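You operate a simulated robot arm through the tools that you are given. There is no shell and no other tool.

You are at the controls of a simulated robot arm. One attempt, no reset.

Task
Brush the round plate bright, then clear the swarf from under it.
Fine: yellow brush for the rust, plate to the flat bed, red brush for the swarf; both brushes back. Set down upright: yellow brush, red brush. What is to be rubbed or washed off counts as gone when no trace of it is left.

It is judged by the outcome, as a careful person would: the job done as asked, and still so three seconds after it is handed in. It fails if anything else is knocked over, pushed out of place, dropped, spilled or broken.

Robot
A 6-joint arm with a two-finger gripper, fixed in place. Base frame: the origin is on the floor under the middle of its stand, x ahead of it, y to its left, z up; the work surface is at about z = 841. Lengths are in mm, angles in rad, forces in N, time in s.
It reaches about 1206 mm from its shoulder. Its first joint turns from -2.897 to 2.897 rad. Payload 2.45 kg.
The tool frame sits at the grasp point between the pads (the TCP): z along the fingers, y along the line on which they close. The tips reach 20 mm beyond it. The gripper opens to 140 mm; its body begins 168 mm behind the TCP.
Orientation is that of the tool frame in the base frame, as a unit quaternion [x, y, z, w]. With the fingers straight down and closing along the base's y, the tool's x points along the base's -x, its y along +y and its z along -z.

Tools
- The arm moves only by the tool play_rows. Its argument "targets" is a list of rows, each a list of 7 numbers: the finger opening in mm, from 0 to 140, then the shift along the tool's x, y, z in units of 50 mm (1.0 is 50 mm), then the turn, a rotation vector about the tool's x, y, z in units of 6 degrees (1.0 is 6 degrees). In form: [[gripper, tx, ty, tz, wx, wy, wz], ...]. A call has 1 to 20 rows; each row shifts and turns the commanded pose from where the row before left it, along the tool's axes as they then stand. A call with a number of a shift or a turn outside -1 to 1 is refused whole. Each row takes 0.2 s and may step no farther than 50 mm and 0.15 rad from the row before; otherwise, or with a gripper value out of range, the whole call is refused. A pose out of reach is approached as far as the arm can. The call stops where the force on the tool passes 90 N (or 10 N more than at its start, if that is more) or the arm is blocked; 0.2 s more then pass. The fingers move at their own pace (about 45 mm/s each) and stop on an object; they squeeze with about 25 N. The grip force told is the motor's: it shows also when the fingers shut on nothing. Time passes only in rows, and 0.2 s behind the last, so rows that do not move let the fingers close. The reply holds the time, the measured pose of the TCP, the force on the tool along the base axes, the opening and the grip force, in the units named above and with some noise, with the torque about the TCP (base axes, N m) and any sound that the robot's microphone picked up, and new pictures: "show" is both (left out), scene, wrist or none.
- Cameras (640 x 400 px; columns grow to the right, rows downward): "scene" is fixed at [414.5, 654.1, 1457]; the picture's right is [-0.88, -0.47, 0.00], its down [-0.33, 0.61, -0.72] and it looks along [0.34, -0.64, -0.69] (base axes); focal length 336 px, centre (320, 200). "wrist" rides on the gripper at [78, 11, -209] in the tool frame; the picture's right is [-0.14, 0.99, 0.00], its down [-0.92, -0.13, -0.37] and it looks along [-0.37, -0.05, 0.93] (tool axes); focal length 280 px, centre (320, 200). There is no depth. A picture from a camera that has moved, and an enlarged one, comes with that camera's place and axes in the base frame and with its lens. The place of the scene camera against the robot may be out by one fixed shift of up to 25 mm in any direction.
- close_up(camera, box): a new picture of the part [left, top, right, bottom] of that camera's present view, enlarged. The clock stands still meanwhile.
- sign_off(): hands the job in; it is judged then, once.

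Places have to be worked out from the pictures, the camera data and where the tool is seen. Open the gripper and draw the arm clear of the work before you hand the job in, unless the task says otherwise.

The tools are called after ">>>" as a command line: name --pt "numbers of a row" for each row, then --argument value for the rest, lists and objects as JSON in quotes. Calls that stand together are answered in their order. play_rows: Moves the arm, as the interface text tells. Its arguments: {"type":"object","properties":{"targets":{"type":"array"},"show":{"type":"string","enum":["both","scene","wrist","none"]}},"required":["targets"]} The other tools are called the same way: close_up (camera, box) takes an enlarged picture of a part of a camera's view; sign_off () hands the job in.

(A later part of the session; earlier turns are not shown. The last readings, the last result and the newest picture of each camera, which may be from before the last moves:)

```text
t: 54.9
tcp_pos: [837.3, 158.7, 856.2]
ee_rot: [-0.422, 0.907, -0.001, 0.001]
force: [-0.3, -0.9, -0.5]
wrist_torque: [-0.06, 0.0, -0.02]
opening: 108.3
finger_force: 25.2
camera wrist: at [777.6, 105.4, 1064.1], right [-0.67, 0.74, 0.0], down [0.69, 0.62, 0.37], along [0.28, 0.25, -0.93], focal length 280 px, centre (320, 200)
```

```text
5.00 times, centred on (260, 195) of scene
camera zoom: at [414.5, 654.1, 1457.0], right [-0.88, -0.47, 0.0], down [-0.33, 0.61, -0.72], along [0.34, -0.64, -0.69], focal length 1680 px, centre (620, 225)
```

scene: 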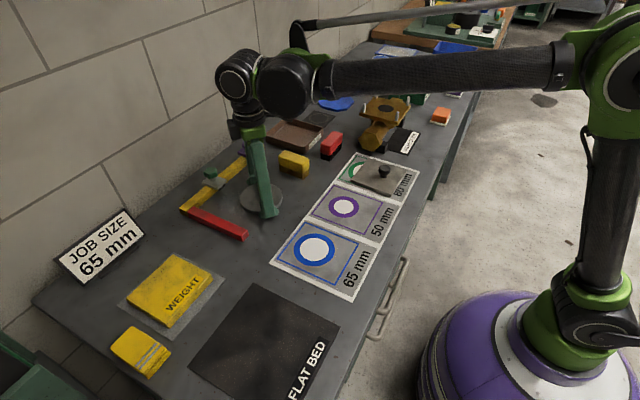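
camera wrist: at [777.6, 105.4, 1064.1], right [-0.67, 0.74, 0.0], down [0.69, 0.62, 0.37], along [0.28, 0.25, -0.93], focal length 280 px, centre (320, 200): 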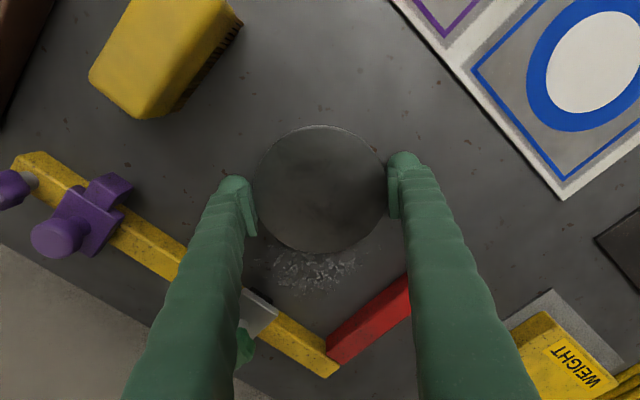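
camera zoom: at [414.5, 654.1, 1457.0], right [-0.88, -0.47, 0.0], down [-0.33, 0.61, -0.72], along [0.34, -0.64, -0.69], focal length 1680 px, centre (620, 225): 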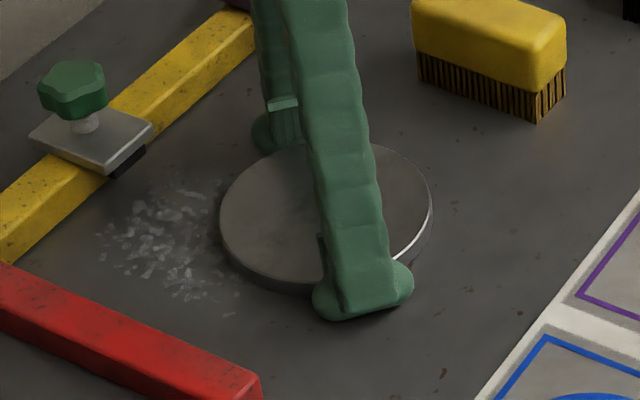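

Solid, symmetric grip now: 108.3 mm, 25 N, no residual vertical force. I lift just 6 mm slowly and check.

>>> play_rows --pt "90 0 0 -0.03 0 0 0" --pt "90 0 0 -0.05 0 0 0" --pt "90 0 0 -0.05 0 0 0" --pt "90 0 0 0 0 0 0" --pt "90 0 0 0 0 0 0" --show "none"

>>> play_rows --pt "90 0 0 0 0 0 0" --pt "90 0 0 0 0 0 0" --pt "90 0 0 0 0 0 0" --pt "90 0 0 0 0 0 0" --pt "90 0 0 0 0 0 0" --show "both"

>>> close_up --camera "scene" --box '[210, 155, 310, 235]'

>>> close_up --camera "wrist" --box '[180, 60, 460, 280]'

```text
t: 56.1
tcp_pos: [835.8, 157.7, 861.4]
ee_rot: [-0.422, 0.907, 0.0, 0.001]
force: [-0.5, -0.1, -3.9]
wrist_torque: [0.0, 0.0, 0.01]
opening: 108.3
finger_force: 25.1
```

```text
t: 57.3
tcp_pos: [836.3, 157.5, 861.8]
ee_rot: [-0.422, 0.906, 0.0, 0.001]
force: [0.2, -0.9, -3.5]
wrist_torque: [-0.05, 0.03, -0.04]
opening: 108.2
finger_force: 25.2
camera wrist: at [777.7, 105.4, 1070.1], right [-0.67, 0.74, 0.0], down [0.69, 0.62, 0.37], along [0.28, 0.25, -0.93], focal length 280 px, centre (320, 200)
```

scene: 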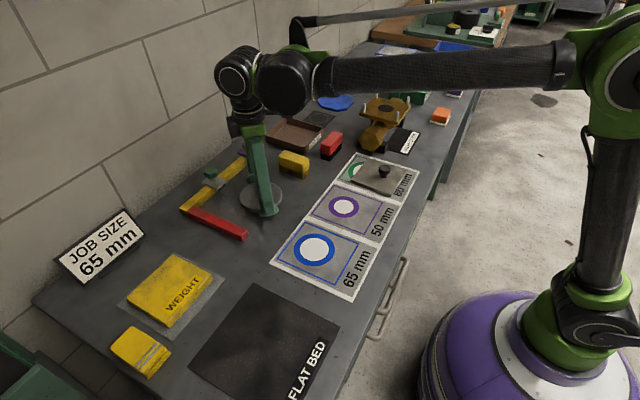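
wrist: 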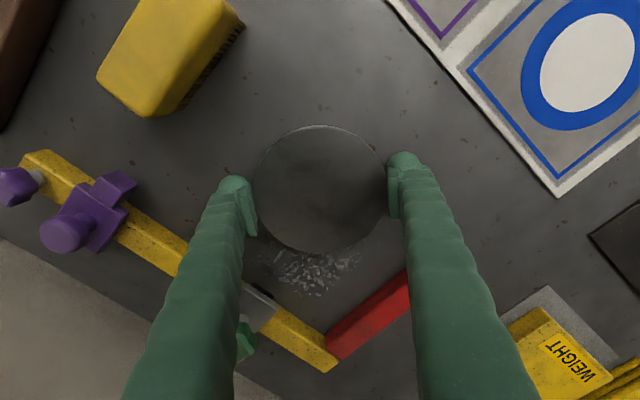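

```text
5.00 times, centred on (260, 195) of scene
camera zoom: at [414.5, 654.1, 1457.0], right [-0.88, -0.47, 0.0], down [-0.33, 0.61, -0.72], along [0.34, -0.64, -0.69], focal length 1680 px, centre (620, 225)
```

zoom: 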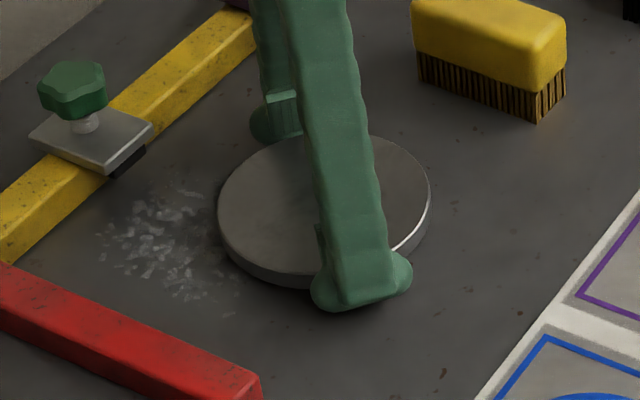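

```text
1.82 times, centred on (320, 170) of wrist
camera zoom: at [777.7, 105.4, 1070.1], right [-0.67, 0.74, 0.0], down [0.69, 0.62, 0.37], along [0.28, 0.25, -0.93], focal length 510 px, centre (320, 254)
```

zoom: 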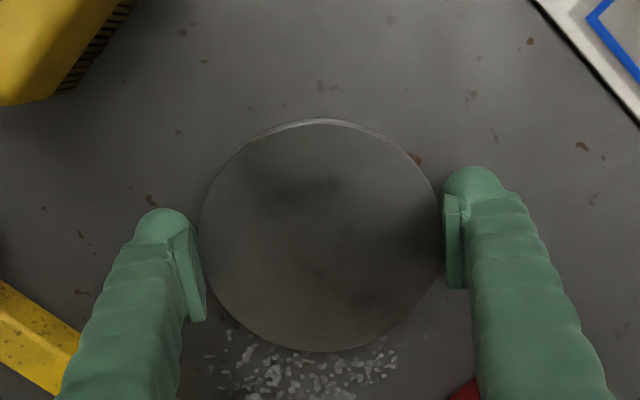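

The grip holds steady (108.2 mm, ~4 N weight, no creep over 2 s). I raise 3 mm more and carry the plate low, first away from the red bar towards (740, 240).

>>> play_rows --pt "90 0 0.1 -0.06 0 0 0" --pt "90 0 0.25 0 0 0 0" --pt "90 0 0.4 0 0 0 0" --pt "90 0 0.45 0 0 0 0" --pt "90 0 0.45 0 0 0 0" --pt "90 0 0.4 0 0 0 0" --pt "90 -0.02 0.3 0 0 0 0" --pt "90 0 0.15 0 0 0 0" --pt "90 0 0 0 0 0 0" --show "both"

```text
t: 59.3
tcp_pos: [740.8, 240.0, 865.1]
ee_rot: [-0.423, 0.906, -0.001, 0.001]
force: [0.0, -0.6, -4.6]
wrist_torque: [0.01, 0.0, -0.04]
opening: 108.2
finger_force: 25.4
camera wrist: at [682.2, 186.9, 1073.1], right [-0.67, 0.74, 0.0], down [0.69, 0.62, 0.37], along [0.28, 0.25, -0.93], focal length 280 px, centre (320, 200)
```

scene: 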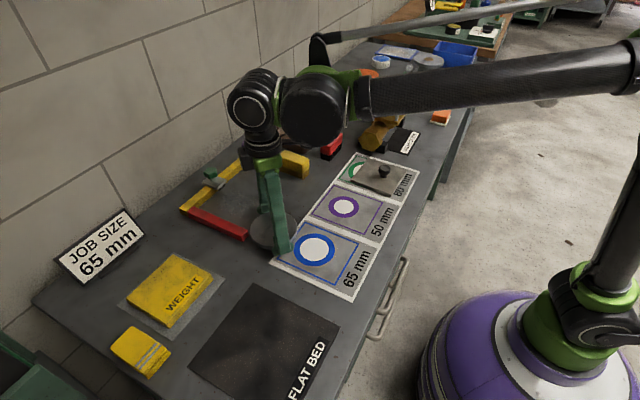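
wrist: 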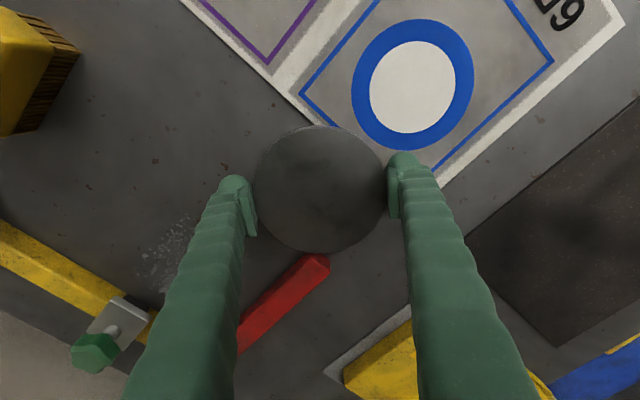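

Held firmly. I carry on low to the flat bed centre near (620, 465).

>>> play_rows --pt "90 -0.095 0.237 0 0 0 0" --pt "90 -0.19 0.473 0 0 0 0" --pt "90 -0.267 0.662 0 0 0 0" --pt "90 -0.286 0.71 0 0 0 0" --pt "90 -0.286 0.71 0 0 0 0" --pt "90 -0.267 0.662 0 0 0 0" --pt "90 -0.228 0.568 0 0 0 0" --pt "90 -0.171 0.426 0 0 0 0" --pt "90 -0.114 0.284 0 0 0 0" --pt "90 0 0 0 0 0 0" --show "both"

>>> close_up --camera "scene" --box '[160, 240, 380, 400]'

```text
t: 61.5
tcp_pos: [621.2, 464.9, 864.1]
ee_rot: [-0.422, 0.906, 0.0, 0.001]
force: [-0.3, -0.9, -4.0]
wrist_torque: [0.0, -0.03, 0.0]
opening: 108.1
finger_force: 24.8
camera wrist: at [563.1, 412.4, 1072.3], right [-0.67, 0.74, 0.0], down [0.69, 0.62, 0.37], along [0.28, 0.25, -0.93], focal length 280 px, centre (320, 200)
```

scene: 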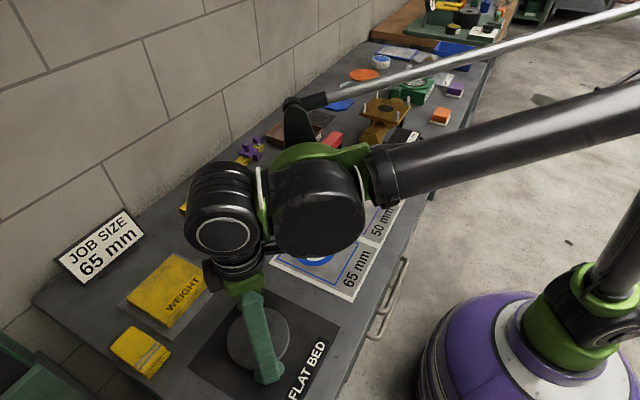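
wrist: 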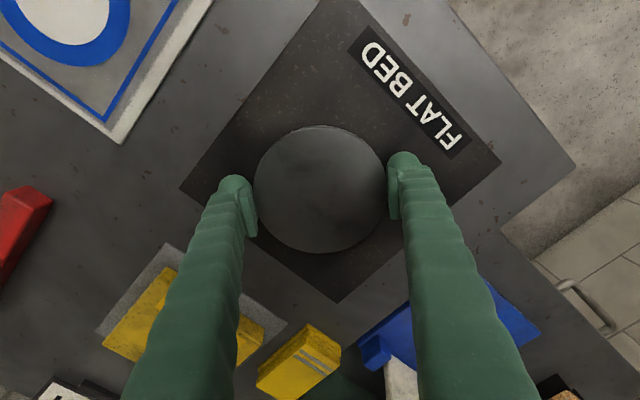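

```text
2.50 times, centred on (270, 320) of scene
camera zoom: at [414.5, 654.1, 1457.0], right [-0.88, -0.47, 0.0], down [-0.33, 0.61, -0.72], along [0.34, -0.64, -0.69], focal length 840 px, centre (445, -100)
```

zoom: 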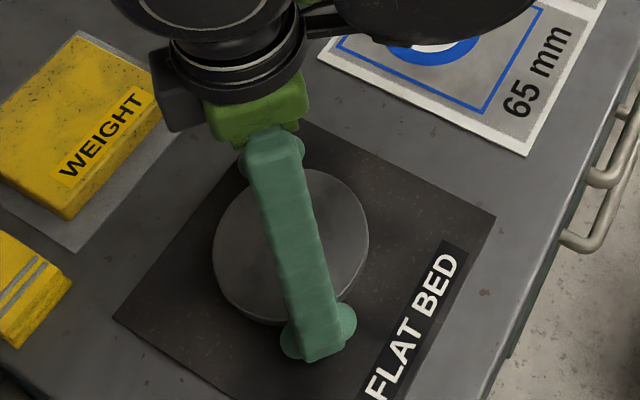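

The plate is over the middle of the flat bed. I lower it gently and feel for contact.

>>> play_rows --pt "90 0 0 0.06 0 0 0" --pt "90 0 0 0.04 0 0 0" --pt "90 0 0 0 0 0 0" --show "none"

>>> play_rows --pt "90 0 0 0.02 0 0 0" --pt "90 0 0 0 0 0 0" --show "none"

```text
t: 62.3
tcp_pos: [621.9, 465.4, 860.8]
ee_rot: [-0.422, 0.907, 0.0, 0.001]
force: [4.0, 3.7, 14.8]
wrist_torque: [0.06, 0.27, -0.21]
opening: 108.3
finger_force: 25.0
```

```text
t: 62.9
tcp_pos: [621.3, 464.7, 860.2]
ee_rot: [-0.422, 0.907, 0.0, 0.002]
force: [7.9, 8.3, 33.3]
wrist_torque: [0.52, 0.47, -0.59]
opening: 108.4
finger_force: 24.8
```

Plate is down on the bed. I relieve the pressure a touch, open the fingers to 124 mm and rise.

>>> play_rows --pt "90 0 0 -0.02 0 0 0" --pt "90 0 0 -0.01 0 0 0" --pt "106 0 0 0 0 0 0" --pt "110 0 0 0 0 0 0" --pt "116 0 0 0 0 0 0" --pt "124 0 0 0 0 0 0" --pt "124 0 0 0 0 0 0" --show "wrist"

```text
t: 64.5
tcp_pos: [621.1, 464.1, 859.9]
ee_rot: [-0.422, 0.906, 0.0, 0.001]
force: [-0.3, -0.6, -0.6]
wrist_torque: [0.0, 0.04, 0.0]
opening: 124.2
finger_force: 0.1
camera wrist: at [563.0, 411.9, 1068.2], right [-0.67, 0.74, 0.0], down [0.69, 0.62, 0.37], along [0.28, 0.25, -0.93], focal length 280 px, centre (320, 200)
```

wrist: 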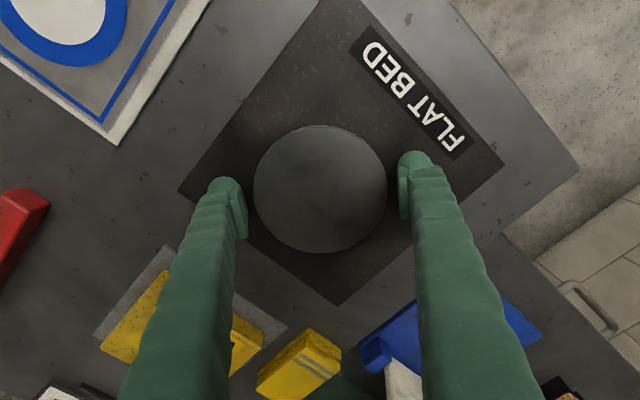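

Plate released on the flat bed, sitting flat and central. I rise straight up and check it, then travel toward the red brush.

>>> play_rows --pt "124 0 0 -0.3 0 0 0" --pt "124 0 0 -0.8 0 0 0" --pt "124 0 0 -0.9 0 0 0" --pt "124 0 0 -0.8 0 0 0" --pt "124 0 0 0 0 0 0" --show "both"

>>> play_rows --pt "100 0.528 -0.745 0 0 0 0" --pt "80 0.528 -0.745 0 0 0 0" --pt "60 0.528 -0.745 0 0 0 0" --pt "60 0.528 -0.745 0 0 0 0" --pt "60 0.528 -0.745 0 0 0 0" --pt "60 0.528 -0.745 0 0 0 0" --pt "60 0.528 -0.745 0 0 0 0" --pt "60 0.528 -0.745 0 0 0 0" --pt "60 0.528 -0.745 0 0 0 0" --pt "60 0.528 -0.745 0 0 0 0" --pt "60 0.528 -0.745 0 0 0 0" --pt "60 0.528 -0.745 0 0 0 0" --pt "60 0.528 -0.745 0 0 0 0" --pt "60 0 0 0 0 0 0" --show "scene"

>>> close_up --camera "scene" --box '[160, 160, 360, 400]'

```text
t: 65.7
tcp_pos: [622.4, 465.0, 1001.1]
ee_rot: [-0.422, 0.907, 0.0, 0.002]
force: [-0.3, 0.4, -0.2]
wrist_torque: [0.03, 0.01, -0.01]
opening: 124.2
finger_force: 0.0
camera wrist: at [562.6, 411.7, 1209.4], right [-0.67, 0.74, 0.0], down [0.69, 0.62, 0.37], along [0.28, 0.25, -0.93], focal length 280 px, centre (320, 200)
```

scene: 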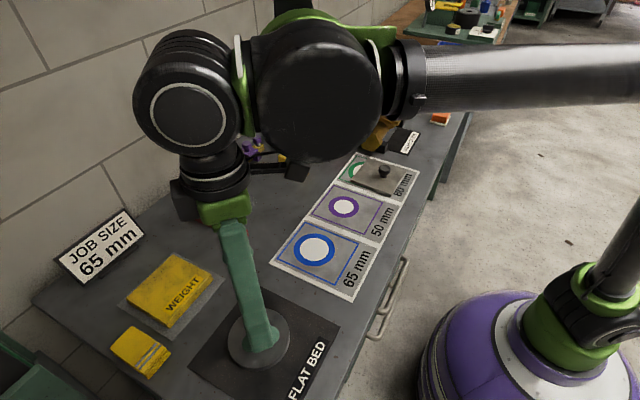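
wrist: 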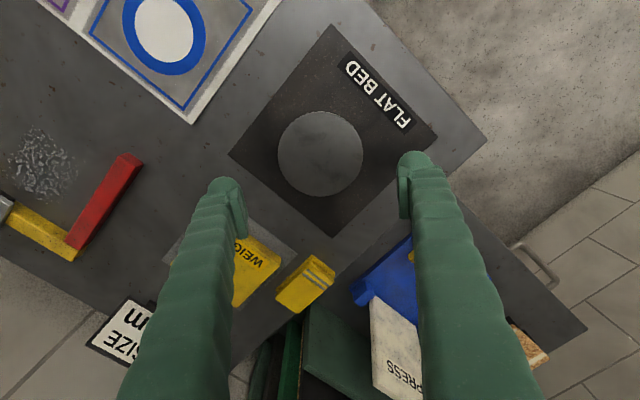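

```text
t: 68.7
tcp_pos: [771.9, -110.4, 1000.5]
ee_rot: [-0.423, 0.906, -0.001, 0.001]
force: [-0.7, 0.6, -0.1]
wrist_torque: [0.01, 0.0, 0.05]
opening: 60.1
finger_force: 0.1
```

scene: 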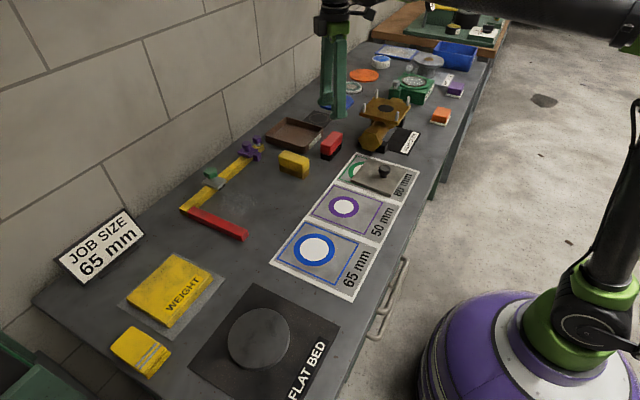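

```text
1.67 times, centred on (260, 280) of scene
camera zoom: at [414.5, 654.1, 1457.0], right [-0.88, -0.47, 0.0], down [-0.33, 0.61, -0.72], along [0.34, -0.64, -0.69], focal length 560 px, centre (420, 67)
```

zoom: 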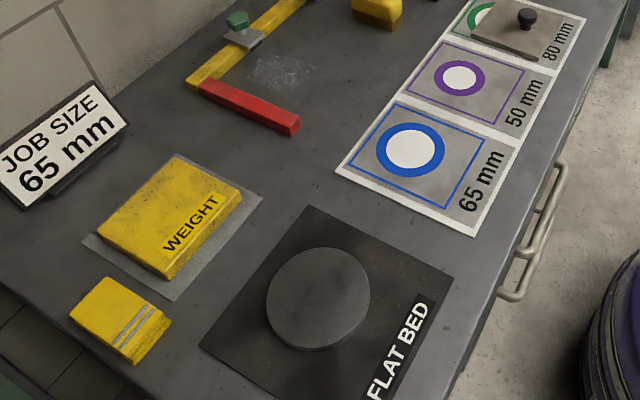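

The plate lies properly on the flat bed, with the swarf ring visible by the stops. Now above the red brush I turn the gripper so it closes across the brush's width.

>>> play_rows --pt "60 0 0 0 0 0 -0.952" --pt "60 0 0 0 0 0 -0.952" --pt "60 0 0 0 0 0 -0.952" --pt "60 0 0 0 0 0 -0.952" --pt "60 0 0 0 0 0 -0.952" --pt "60 0 0 0 0 0 -0.952" --pt "60 0 0 0 0 0 -0.952" --pt "60 0 0 0 0 0 0" --show "both"

>>> close_up --camera "wrist" --box '[200, 60, 440, 240]'

>>> close_up --camera "scene" --box '[260, 70, 380, 180]'

```text
t: 70.5
tcp_pos: [769.7, -109.0, 1000.6]
ee_rot: [0.707, -0.707, 0.001, -0.001]
force: [0.4, 0.4, 0.2]
wrist_torque: [0.0, 0.01, 0.0]
opening: 59.9
finger_force: 0.1
camera wrist: at [759.7, -187.2, 1208.4], right [-0.99, 0.14, 0.0], down [0.13, 0.92, 0.37], along [0.05, 0.37, -0.93], focal length 280 px, centre (320, 200)
```

scene: 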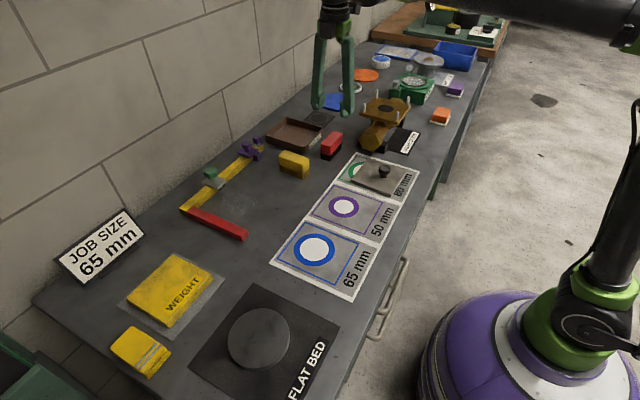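
wrist: 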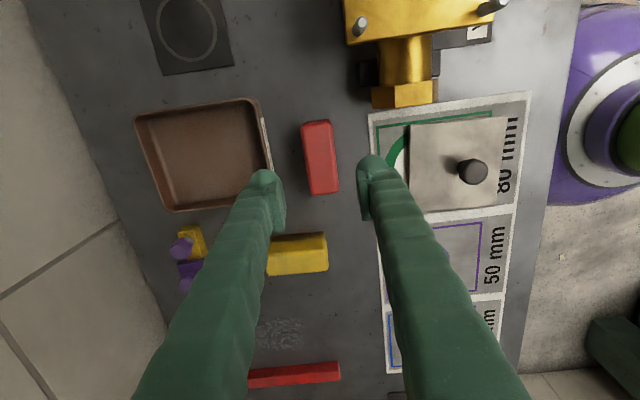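

```text
2.22 times, centred on (320, 150) of wrist
camera zoom: at [759.7, -187.2, 1208.4], right [-0.99, 0.14, 0.0], down [0.13, 0.92, 0.37], along [0.05, 0.37, -0.93], focal length 623 px, centre (320, 311)
```

zoom: 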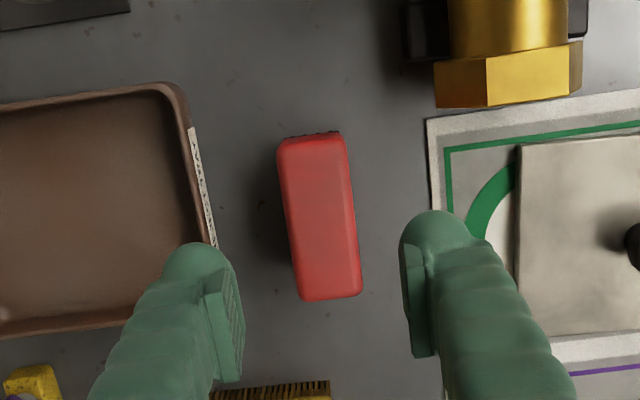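

```text
3.64 times, centred on (320, 125) of scene
camera zoom: at [414.5, 654.1, 1457.0], right [-0.88, -0.47, 0.0], down [-0.33, 0.61, -0.72], along [0.34, -0.64, -0.69], focal length 1222 px, centre (320, 473)
```

zoom: 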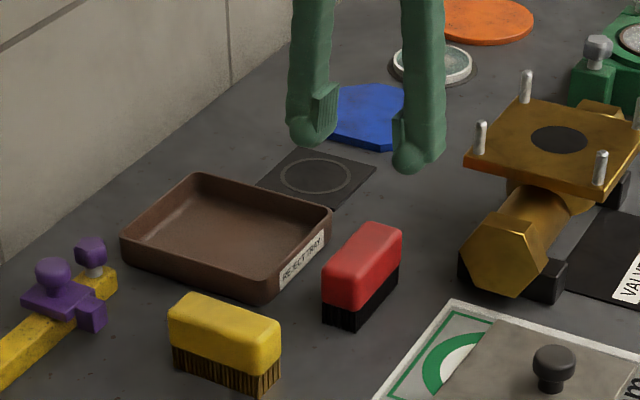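

Red brush centre ≈ (769.4, -110.8), yaw about 1.4° off. The tray rim is close on the far side, so I grip the upper half of the body (TCP z≈890) keeping tips above the rim.

>>> play_rows --pt "52 0.02 0.024 0.7 0 0 0.23" --pt "50 0 0 0.7 0 0 0" --pt "50 0 0 0.5 0 0 0" --pt "50 0 0 0.2 0 0 0" --pt "50 0 0 0.1 0 0 0" --pt "50 0 0 0 0 0 0" --show "both"

>>> close_up --camera "wrist" --box '[200, 80, 440, 260]'

>>> close_up --camera "scene" --box '[270, 90, 380, 180]'

```text
t: 71.9
tcp_pos: [768.7, -111.1, 891.4]
ee_rot: [-0.697, 0.717, 0.0, 0.001]
force: [0.6, 0.4, 0.4]
wrist_torque: [0.0, -0.02, -0.02]
opening: 50.2
finger_force: 0.1
camera wrist: at [756.4, -188.1, 1098.3], right [-0.99, 0.16, 0.0], down [0.15, 0.92, 0.37], along [0.06, 0.36, -0.93], focal length 280 px, centre (320, 200)
```

scene: 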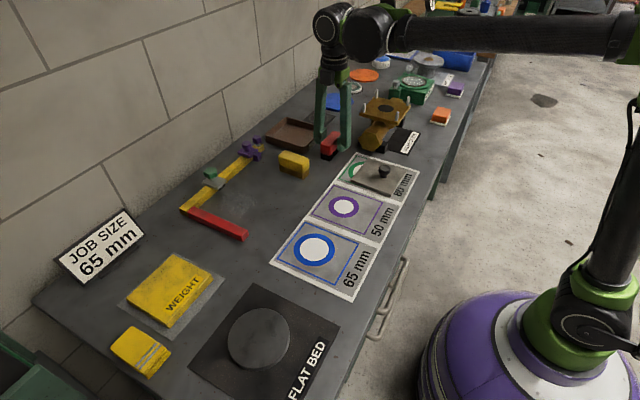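
wrist: 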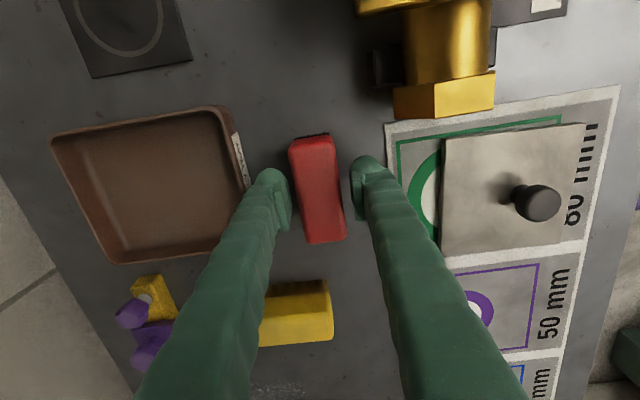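

```text
2.22 times, centred on (320, 170) of wrist
camera zoom: at [756.4, -188.1, 1098.3], right [-0.99, 0.16, 0.0], down [0.15, 0.92, 0.37], along [0.06, 0.36, -0.93], focal length 623 px, centre (320, 267)
```

zoom: 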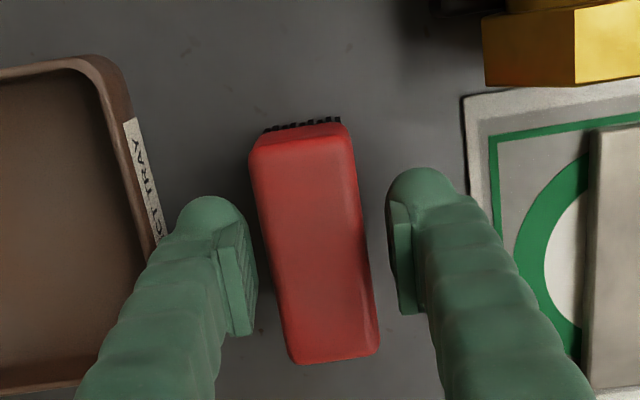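

```text
4.44 times, centred on (325, 135) of scene
camera zoom: at [414.5, 654.1, 1457.0], right [-0.88, -0.47, 0.0], down [-0.33, 0.61, -0.72], along [0.34, -0.64, -0.69], focal length 1493 px, centre (298, 489)
```

zoom: 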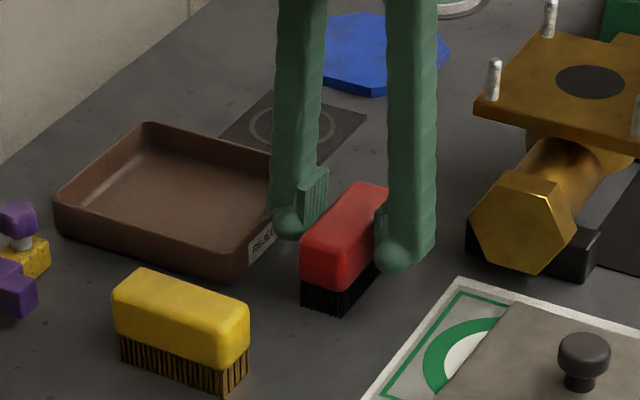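

The fingers straddle the red brush cleanly above the tray rim. I close on it.

>>> play_rows --pt "40 0 0 0 0 0 0" --pt "25 0 0 0 0 0 0" --pt "25 0 0 0 0 0 0" --pt "25 0 0 0 0 0 0" --show "none"

>>> play_rows --pt "25 0 0 -0.1 0 0 0" --pt "25 0 0 -0.4 0 0 0" --pt "25 0 0 -0.6 0 0 0" --pt "25 0 0 -0.5 0 0 0" --pt "25 0 0 0 0 0 0" --show "both"

>>> close_up --camera "scene" --box '[270, 70, 380, 170]'

```text
t: 72.9
tcp_pos: [768.4, -109.9, 890.7]
ee_rot: [-0.698, 0.716, 0.0, 0.0]
force: [-0.6, 0.3, -0.6]
wrist_torque: [-0.01, 0.02, 0.04]
opening: 34.6
finger_force: 24.7
```

```text
t: 74.1
tcp_pos: [769.3, -110.4, 971.2]
ee_rot: [-0.698, 0.716, -0.001, 0.001]
force: [-0.5, 0.2, -0.3]
wrist_torque: [-0.01, 0.01, -0.01]
opening: 34.9
finger_force: 25.3
camera wrist: at [756.6, -187.9, 1178.0], right [-0.99, 0.16, 0.0], down [0.15, 0.92, 0.37], along [0.06, 0.36, -0.93], focal length 280 px, centre (320, 200)
```

scene: 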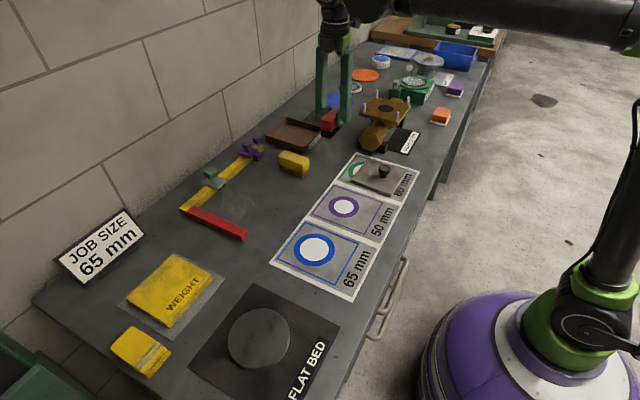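
wrist: 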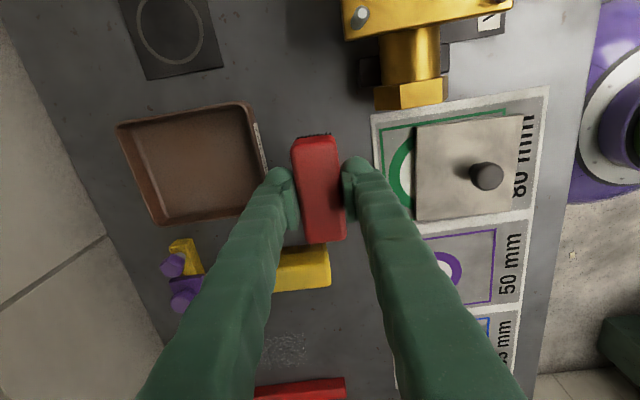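

```text
4.00 times, centred on (325, 120) of scene
camera zoom: at [414.5, 654.1, 1457.0], right [-0.88, -0.47, 0.0], down [-0.33, 0.61, -0.72], along [0.34, -0.64, -0.69], focal length 1344 px, centre (300, 520)
```

zoom: 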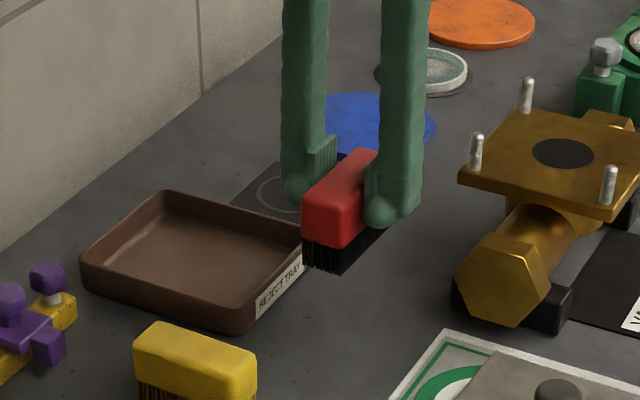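

Red brush is held firmly. I take a close look at the swarf area from the scene camera before sweeping.

>>> close_up --camera "scene" --box '[190, 160, 290, 240]'

>>> close_up --camera "wrist" --box '[220, 280, 380, 400]'

```text
5.00 times, centred on (240, 200) of scene
camera zoom: at [414.5, 654.1, 1457.0], right [-0.88, -0.47, 0.0], down [-0.33, 0.61, -0.72], along [0.34, -0.64, -0.69], focal length 1680 px, centre (720, 200)
```

zoom: 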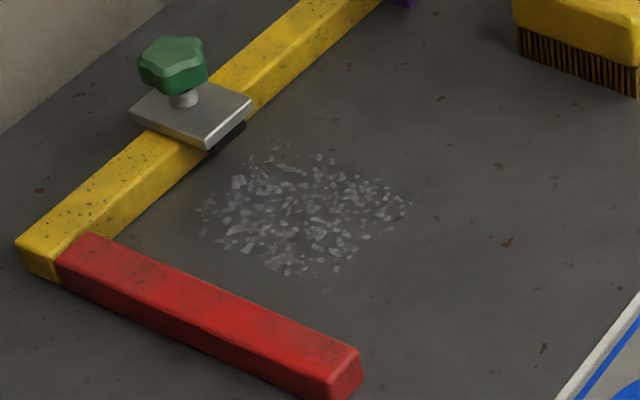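

```text
3.33 times, centred on (300, 340) of wrist
camera zoom: at [756.6, -187.9, 1178.0], right [-0.99, 0.16, 0.0], down [0.15, 0.92, 0.37], along [0.06, 0.36, -0.93], focal length 935 px, centre (387, -267)
```

zoom: 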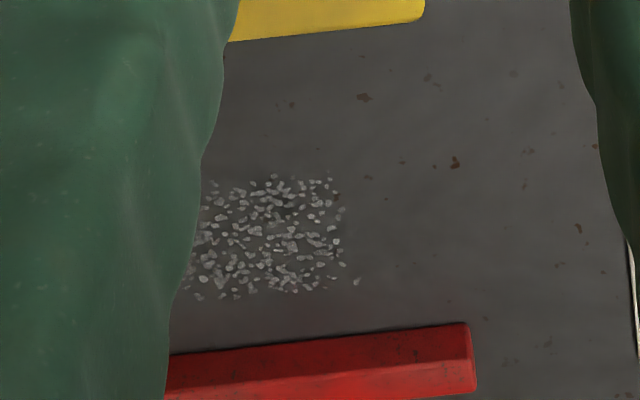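

Swarf covers about x 845–943, y 155–238, reaching close to the clamp foot at x≈946. I carry the brush over and turn it so its length lies along x (so the fingers avoid the clamp).

>>> play_rows --pt "25 -0.842 -0.299 0 0 0 0" --pt "25 -0.842 -0.299 0 0 0 0" --pt "25 -0.842 -0.299 0 0 0 0" --pt "25 -0.842 -0.299 0 0 0 0" --pt "25 -0.842 -0.299 0 0 0 0" --pt "25 -0.842 -0.299 0 0 0 0" --pt "25 0 0 0 0 0 0" --show "none"

>>> play_rows --pt "25 0 0 0 0 0 0.985" --pt "25 0 0 0 0 0 0.985" --pt "25 0 0 0 0 0 0.985" --pt "25 0 0 0 0 0 0.985" --pt "25 0 0 0 0 0 0.985" --pt "25 0 0 0 0 0 0.985" --pt "25 0 0 0 0 0 0.985" --pt "25 0 0 0 0 0 0.985" --pt "25 0 0 0 0 0 0.985" --pt "25 0 0 0 0 0 0.985" --pt "25 0 0 0 0 0 0.985" --pt "25 0 0 0 0 0 0.985" --pt "25 0 0 0 0 0 0.985" --pt "25 0 0 0 0 0 0.985" --pt "25 0 0 0 0 0 0.985" --pt "25 0 0 0 0 0 0" --show "both"

>>> close_up --camera "wrist" --box '[260, 120, 480, 300]'

>>> close_up --camera "scene" --box '[180, 120, 310, 240]'

```text
t: 75.7
tcp_pos: [866.9, 142.1, 970.2]
ee_rot: [-0.698, 0.716, 0.0, 0.001]
force: [0.5, 0.4, -1.2]
wrist_torque: [-0.01, -0.02, 0.0]
opening: 34.6
finger_force: 24.7
```

```text
t: 79.1
tcp_pos: [865.0, 141.0, 970.1]
ee_rot: [0.002, 1.0, 0.0, 0.0]
force: [-0.2, -0.8, -0.3]
wrist_torque: [0.03, -0.01, -0.02]
opening: 34.8
finger_force: 25.0
camera wrist: at [787.2, 151.3, 1178.8], right [0.14, 0.99, 0.0], down [0.92, -0.13, 0.37], along [0.37, -0.05, -0.93], focal length 280 px, centre (320, 200)
```

scene: 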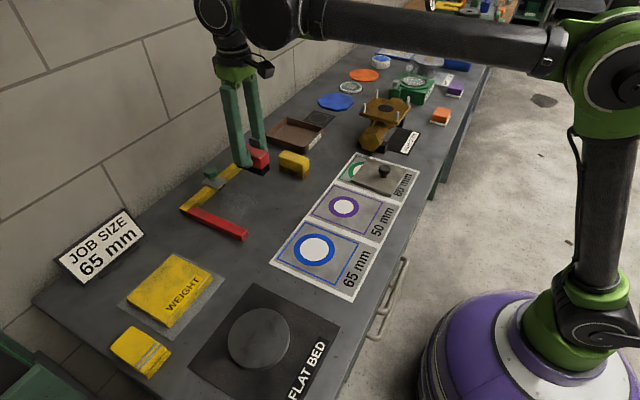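
wrist: 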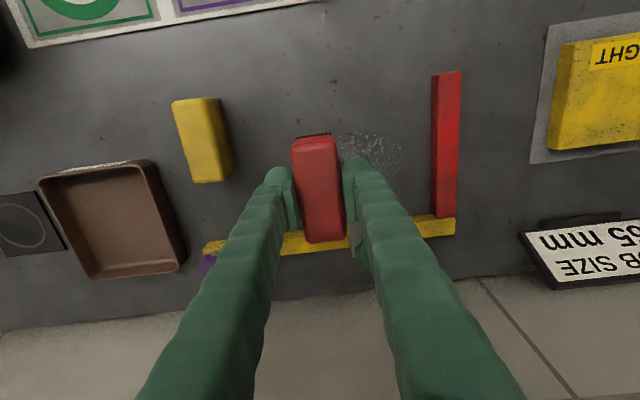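

```text
2.22 times, centred on (370, 210) of wrist
camera zoom: at [787.2, 151.3, 1178.8], right [0.14, 0.99, 0.0], down [0.92, -0.13, 0.37], along [0.37, -0.05, -0.93], focal length 623 px, centre (209, 178)
```

zoom: 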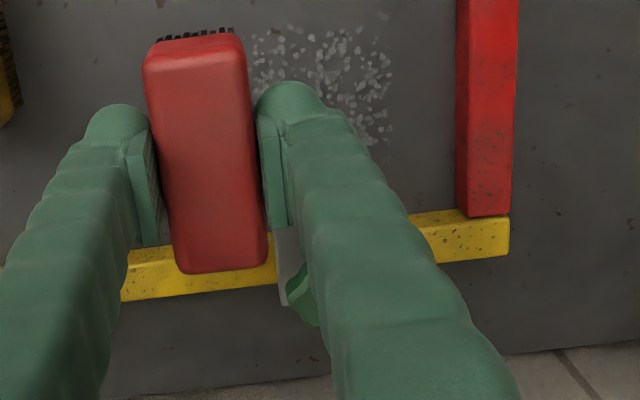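

```text
3.33 times, centred on (245, 180) of scene
camera zoom: at [414.5, 654.1, 1457.0], right [-0.88, -0.47, 0.0], down [-0.33, 0.61, -0.72], along [0.34, -0.64, -0.69], focal length 1120 px, centre (570, 267)
```

zoom: 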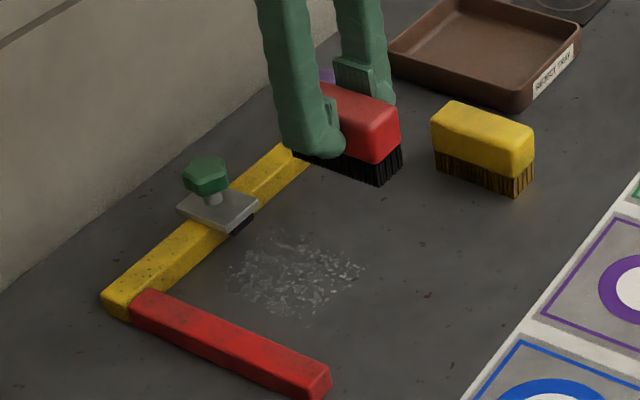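

The red brush is oriented along x. I move to x≈903 just left of the swarf and lower to near the table.

>>> play_rows --pt "25 -0.76 0 0 0 0 0.03" --pt "25 0 0 0.6 0 0 0" --pt "25 0 0 0.6 0 0 0" --pt "25 0 0 0.28 0 0 0" --pt "25 0 0 0 0 0 0" --show "none"

>>> play_rows --pt "25 0 0 0.04 0 0 0" --pt "25 0 0 0.02 0 0 0" --show "none"

>>> play_rows --pt "25 0 0 0.02 0 0 0" --pt "25 0 0 0 0 0 0" --show "both"

>>> close_up --camera "scene" --box '[180, 120, 310, 240]'

```text
t: 80.3
tcp_pos: [903.6, 140.5, 896.3]
ee_rot: [0.003, 1.0, 0.0, 0.001]
force: [-1.0, -0.3, -1.2]
wrist_torque: [-0.03, 0.01, 0.0]
opening: 34.7
finger_force: 24.8
```

```text
t: 80.9
tcp_pos: [903.5, 140.2, 894.3]
ee_rot: [0.003, 1.0, -0.001, 0.001]
force: [-0.1, -0.3, -0.2]
wrist_torque: [0.02, 0.0, 0.04]
opening: 34.6
finger_force: 24.7
```

```text
t: 81.5
tcp_pos: [902.8, 139.9, 893.0]
ee_rot: [0.003, 1.0, 0.0, 0.001]
force: [0.0, 0.2, -1.2]
wrist_torque: [0.0, 0.02, -0.02]
opening: 34.6
finger_force: 24.3
camera wrist: at [825.1, 151.4, 1100.8], right [0.14, 0.99, 0.0], down [0.92, -0.13, 0.37], along [0.37, -0.05, -0.93], focal length 280 px, centre (320, 200)
```

scene: 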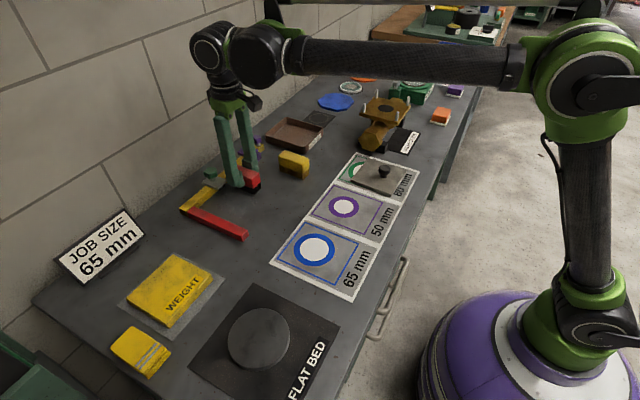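
wrist: 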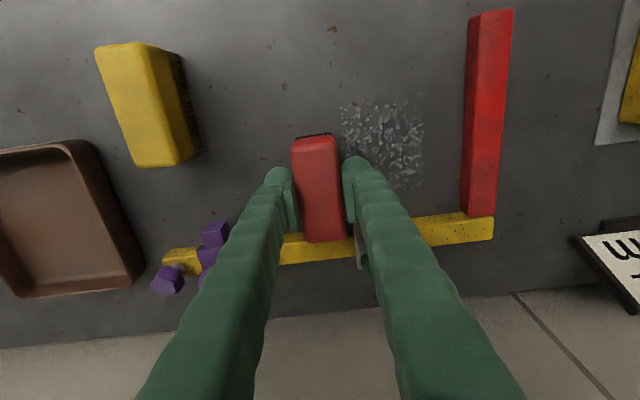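

```text
3.33 times, centred on (245, 180) of scene
camera zoom: at [414.5, 654.1, 1457.0], right [-0.88, -0.47, 0.0], down [-0.33, 0.61, -0.72], along [0.34, -0.64, -0.69], focal length 1120 px, centre (570, 267)
```

zoom: 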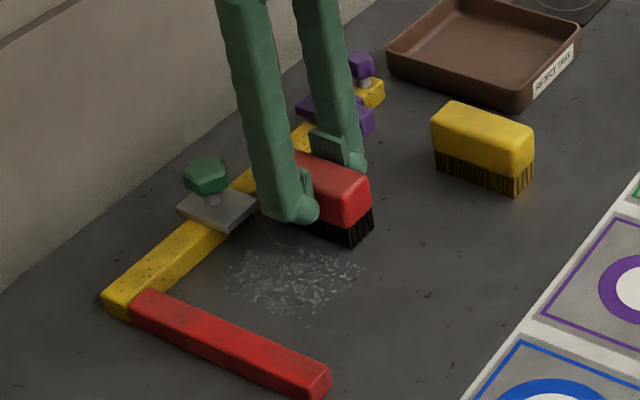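

Not touching yet at z≈893; I lower in fine steps to contact.

>>> play_rows --pt "25 0 0 0.02 0 0 0" --pt "25 0 0 0 0 0 0" --show "none"

>>> play_rows --pt "25 0 0 0.016 0 0 0" --pt "25 0 0 0 0 0 0" --show "none"

>>> play_rows --pt "25 0 0 0.016 0 0 0" --pt "25 0 0 0 0 0 0" --show "none"

```text
t: 82.1
tcp_pos: [903.3, 140.1, 890.6]
ee_rot: [0.003, 1.0, -0.001, 0.0]
force: [0.9, 0.3, -0.3]
wrist_torque: [-0.02, 0.03, 0.0]
opening: 34.9
finger_force: 24.7
```

```text
t: 82.7
tcp_pos: [904.1, 140.6, 890.9]
ee_rot: [0.003, 1.0, 0.0, 0.001]
force: [0.1, 1.0, -1.2]
wrist_torque: [0.03, 0.01, -0.03]
opening: 34.6
finger_force: 25.5
```

```text
t: 83.3
tcp_pos: [902.7, 140.9, 889.2]
ee_rot: [0.003, 1.0, 0.0, 0.001]
force: [0.0, 0.6, 0.8]
wrist_torque: [0.01, 0.04, 0.01]
opening: 34.4
finger_force: 25.4
```

>>> play_rows --pt "25 0 0 0.016 0 0 0" --pt "25 0 0 0 0 0 0" --show "none"

```text
t: 83.9
tcp_pos: [903.4, 140.3, 890.0]
ee_rot: [0.002, 1.0, 0.001, 0.002]
force: [3.0, 0.6, 14.4]
wrist_torque: [-0.04, 0.17, 0.01]
opening: 34.8
finger_force: 25.6
```

Contact at ~14 N. I sweep across the swarf to y≈238 and back.

>>> play_rows --pt "25 0 0.2 0 0 0 0" --pt "25 0 0.25 0 0 0 0" --pt "25 0 0.25 0 0 0 0" --pt "25 0 0.25 0 0 0 0" --pt "25 0 0.25 0 0 0 0" --pt "25 0 0.25 0 0 0 0" --pt "25 0 0.25 0 0 0 0" --pt "25 0 0.25 0 0 0 0" --pt "25 0 -0.25 0 0 0 0" --pt "25 0 -0.25 0 0 0 0" --pt "25 0 -0.25 0 0 0 0" --pt "25 0 -0.25 0 0 0 0" --pt "25 0 -0.25 0 0 0 0" --pt "25 0 -0.25 0 0 0 0" --pt "25 0 -0.25 0 0 0 0" --pt "25 0 -0.2 0 0 0 0" --show "both"

>>> close_up --camera "scene" --box '[190, 150, 300, 240]'

>>> close_up --camera "wrist" --box '[280, 60, 500, 240]'

```text
t: 85.5
tcp_pos: [901.1, 217.5, 894.4]
ee_rot: [0.007, 1.0, -0.003, 0.0]
force: [-29.6, -40.0, 44.4]
wrist_torque: [-2.87, 0.09, -3.05]
opening: 133.3
finger_force: 25.8
stopped in row 8: the force on the tool passed its limit at 99 N (the readings are from after the stop); the commanded pose is now the measured one
camera wrist: at [822.7, 230.8, 1103.0], right [0.15, 0.99, -0.01], down [0.92, -0.14, 0.37], along [0.36, -0.06, -0.93], focal length 280 px, centre (320, 200)
```

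scene: 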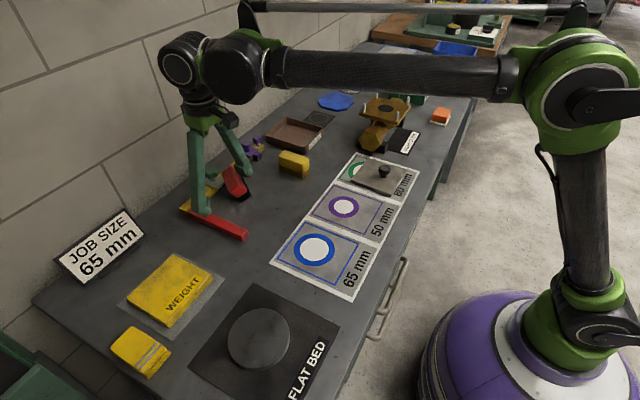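
wrist: 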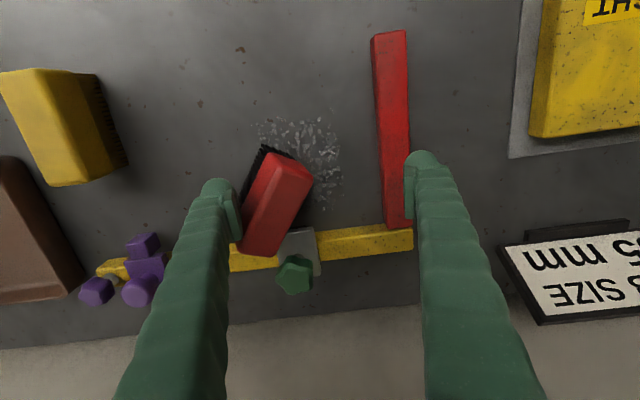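

```text
4.44 times, centred on (245, 195) of scene
camera zoom: at [414.5, 654.1, 1457.0], right [-0.88, -0.47, 0.0], down [-0.33, 0.61, -0.72], along [0.34, -0.64, -0.69], focal length 1493 px, centre (653, 222)
```

zoom: 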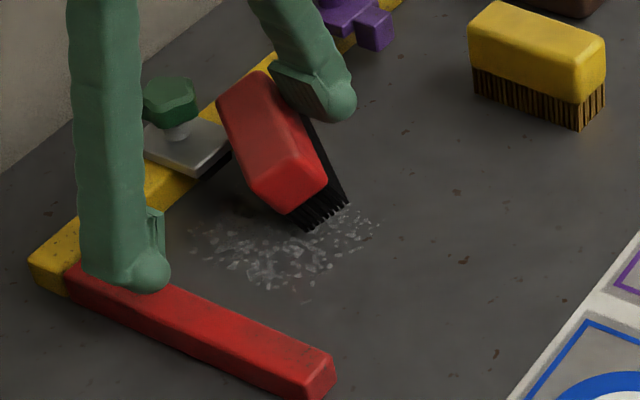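

```text
2.22 times, centred on (390, 150) of wrist
camera zoom: at [822.7, 230.8, 1103.0], right [0.15, 0.99, -0.01], down [0.92, -0.14, 0.37], along [0.36, -0.06, -0.93], focal length 623 px, centre (164, 311)
```

zoom: 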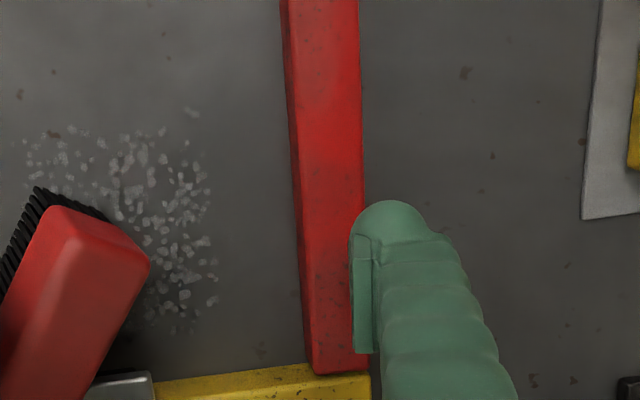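

The brush's far end caught on the clamp foot, twisting the brush and forcing the fingers open. Before moving I look closely at how everything is touching.

>>> close_up --camera "scene" --box '[200, 160, 270, 220]'

>>> close_up --camera "wrist" --box '[190, 110, 340, 310]'

>>> close_up --camera "wrist" --box '[340, 110, 490, 310]'

>>> close_up --camera "scene" --box '[160, 60, 280, 260]'

```text
6.67 times, centred on (235, 190) of scene
camera zoom: at [414.5, 654.1, 1457.0], right [-0.88, -0.47, 0.0], down [-0.33, 0.61, -0.72], along [0.34, -0.64, -0.69], focal length 2240 px, centre (887, 267)
```

zoom: 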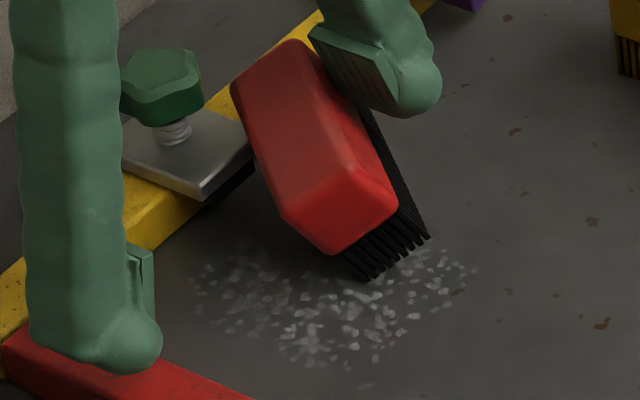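

```text
2.00 times, centred on (265, 210) of wrist
camera zoom: at [822.7, 230.8, 1103.0], right [0.15, 0.99, -0.01], down [0.92, -0.14, 0.37], along [0.36, -0.06, -0.93], focal length 561 px, centre (430, 180)
```

zoom: 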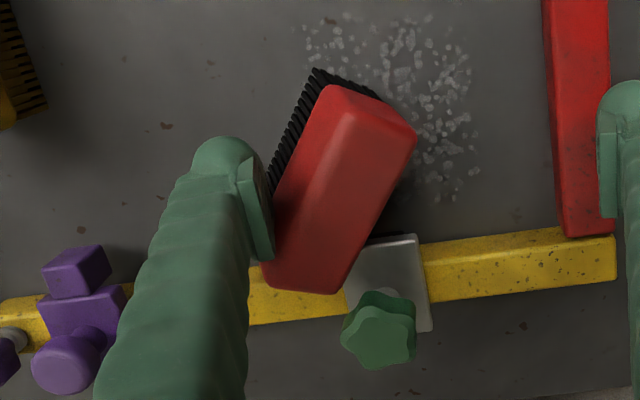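

```text
2.00 times, centred on (415, 210) of wrist
camera zoom: at [822.7, 230.8, 1103.0], right [0.15, 0.99, -0.01], down [0.92, -0.14, 0.37], along [0.36, -0.06, -0.93], focal length 561 px, centre (130, 180)
```

zoom: 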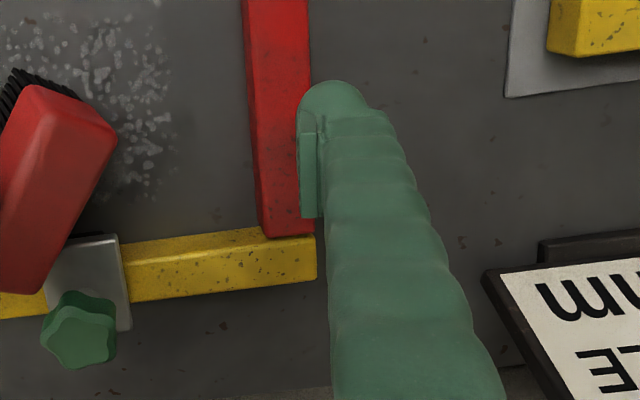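

```text
2.00 times, centred on (220, 160) of scene
camera zoom: at [414.5, 654.1, 1457.0], right [-0.88, -0.47, 0.0], down [-0.33, 0.61, -0.72], along [0.34, -0.64, -0.69], focal length 672 px, centre (520, 280)
```

zoom: 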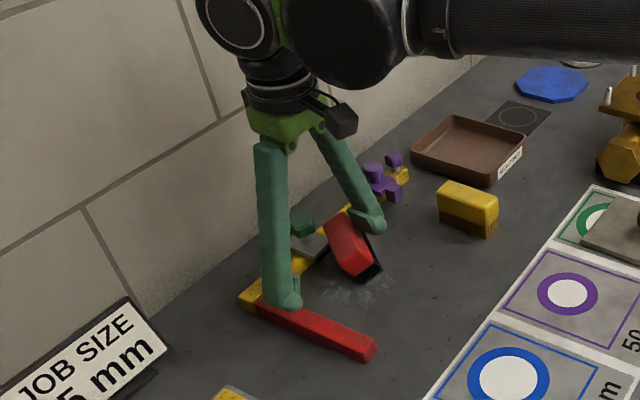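

The brush is wedged between the left finger and the clamp, tilted but not fallen. I ease back in -y slowly so the closing right finger comes up to its other side and recaptures it.

>>> play_rows --pt "25 0.02 -0.06 0 0 0 0" --pt "25 0.02 -0.08 0 0 0 0" --show "both"

>>> close_up --camera "scene" --box '[190, 150, 290, 230]'

```text
t: 86.2
tcp_pos: [899.6, 213.1, 892.8]
ee_rot: [0.006, 1.0, -0.001, 0.001]
force: [-27.7, -41.3, 36.7]
wrist_torque: [-2.37, 0.05, -2.68]
opening: 130.3
finger_force: 24.9
camera wrist: at [821.6, 225.7, 1100.7], right [0.15, 0.99, 0.0], down [0.92, -0.14, 0.37], along [0.37, -0.06, -0.93], focal length 280 px, centre (320, 200)
```

scene: 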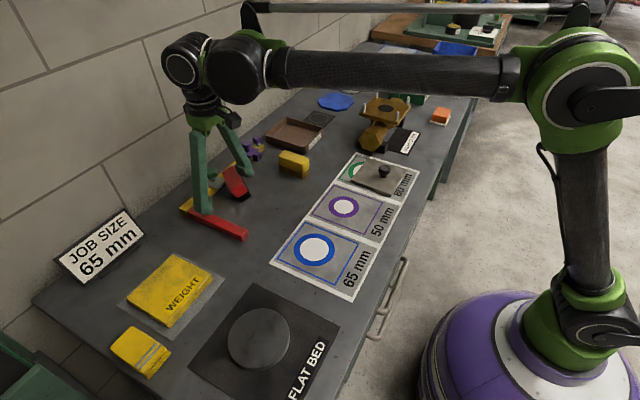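
wrist: 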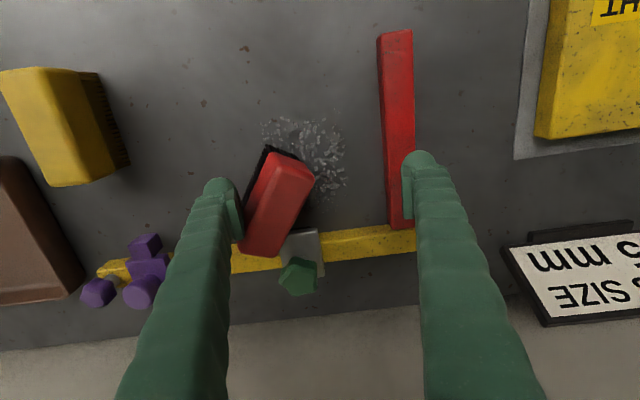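

```text
5.00 times, centred on (240, 190) of scene
camera zoom: at [414.5, 654.1, 1457.0], right [-0.88, -0.47, 0.0], down [-0.33, 0.61, -0.72], along [0.34, -0.64, -0.69], focal length 1680 px, centre (720, 250)
```

zoom: 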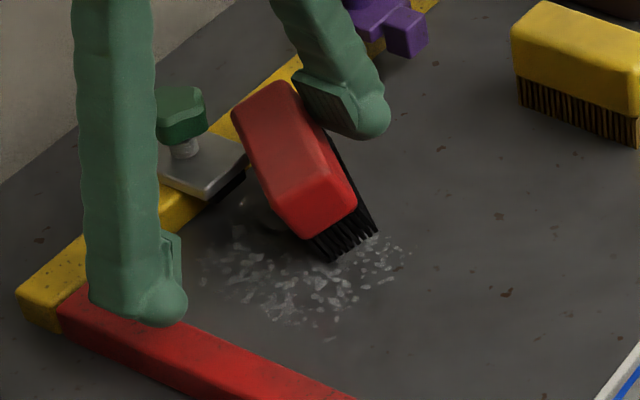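

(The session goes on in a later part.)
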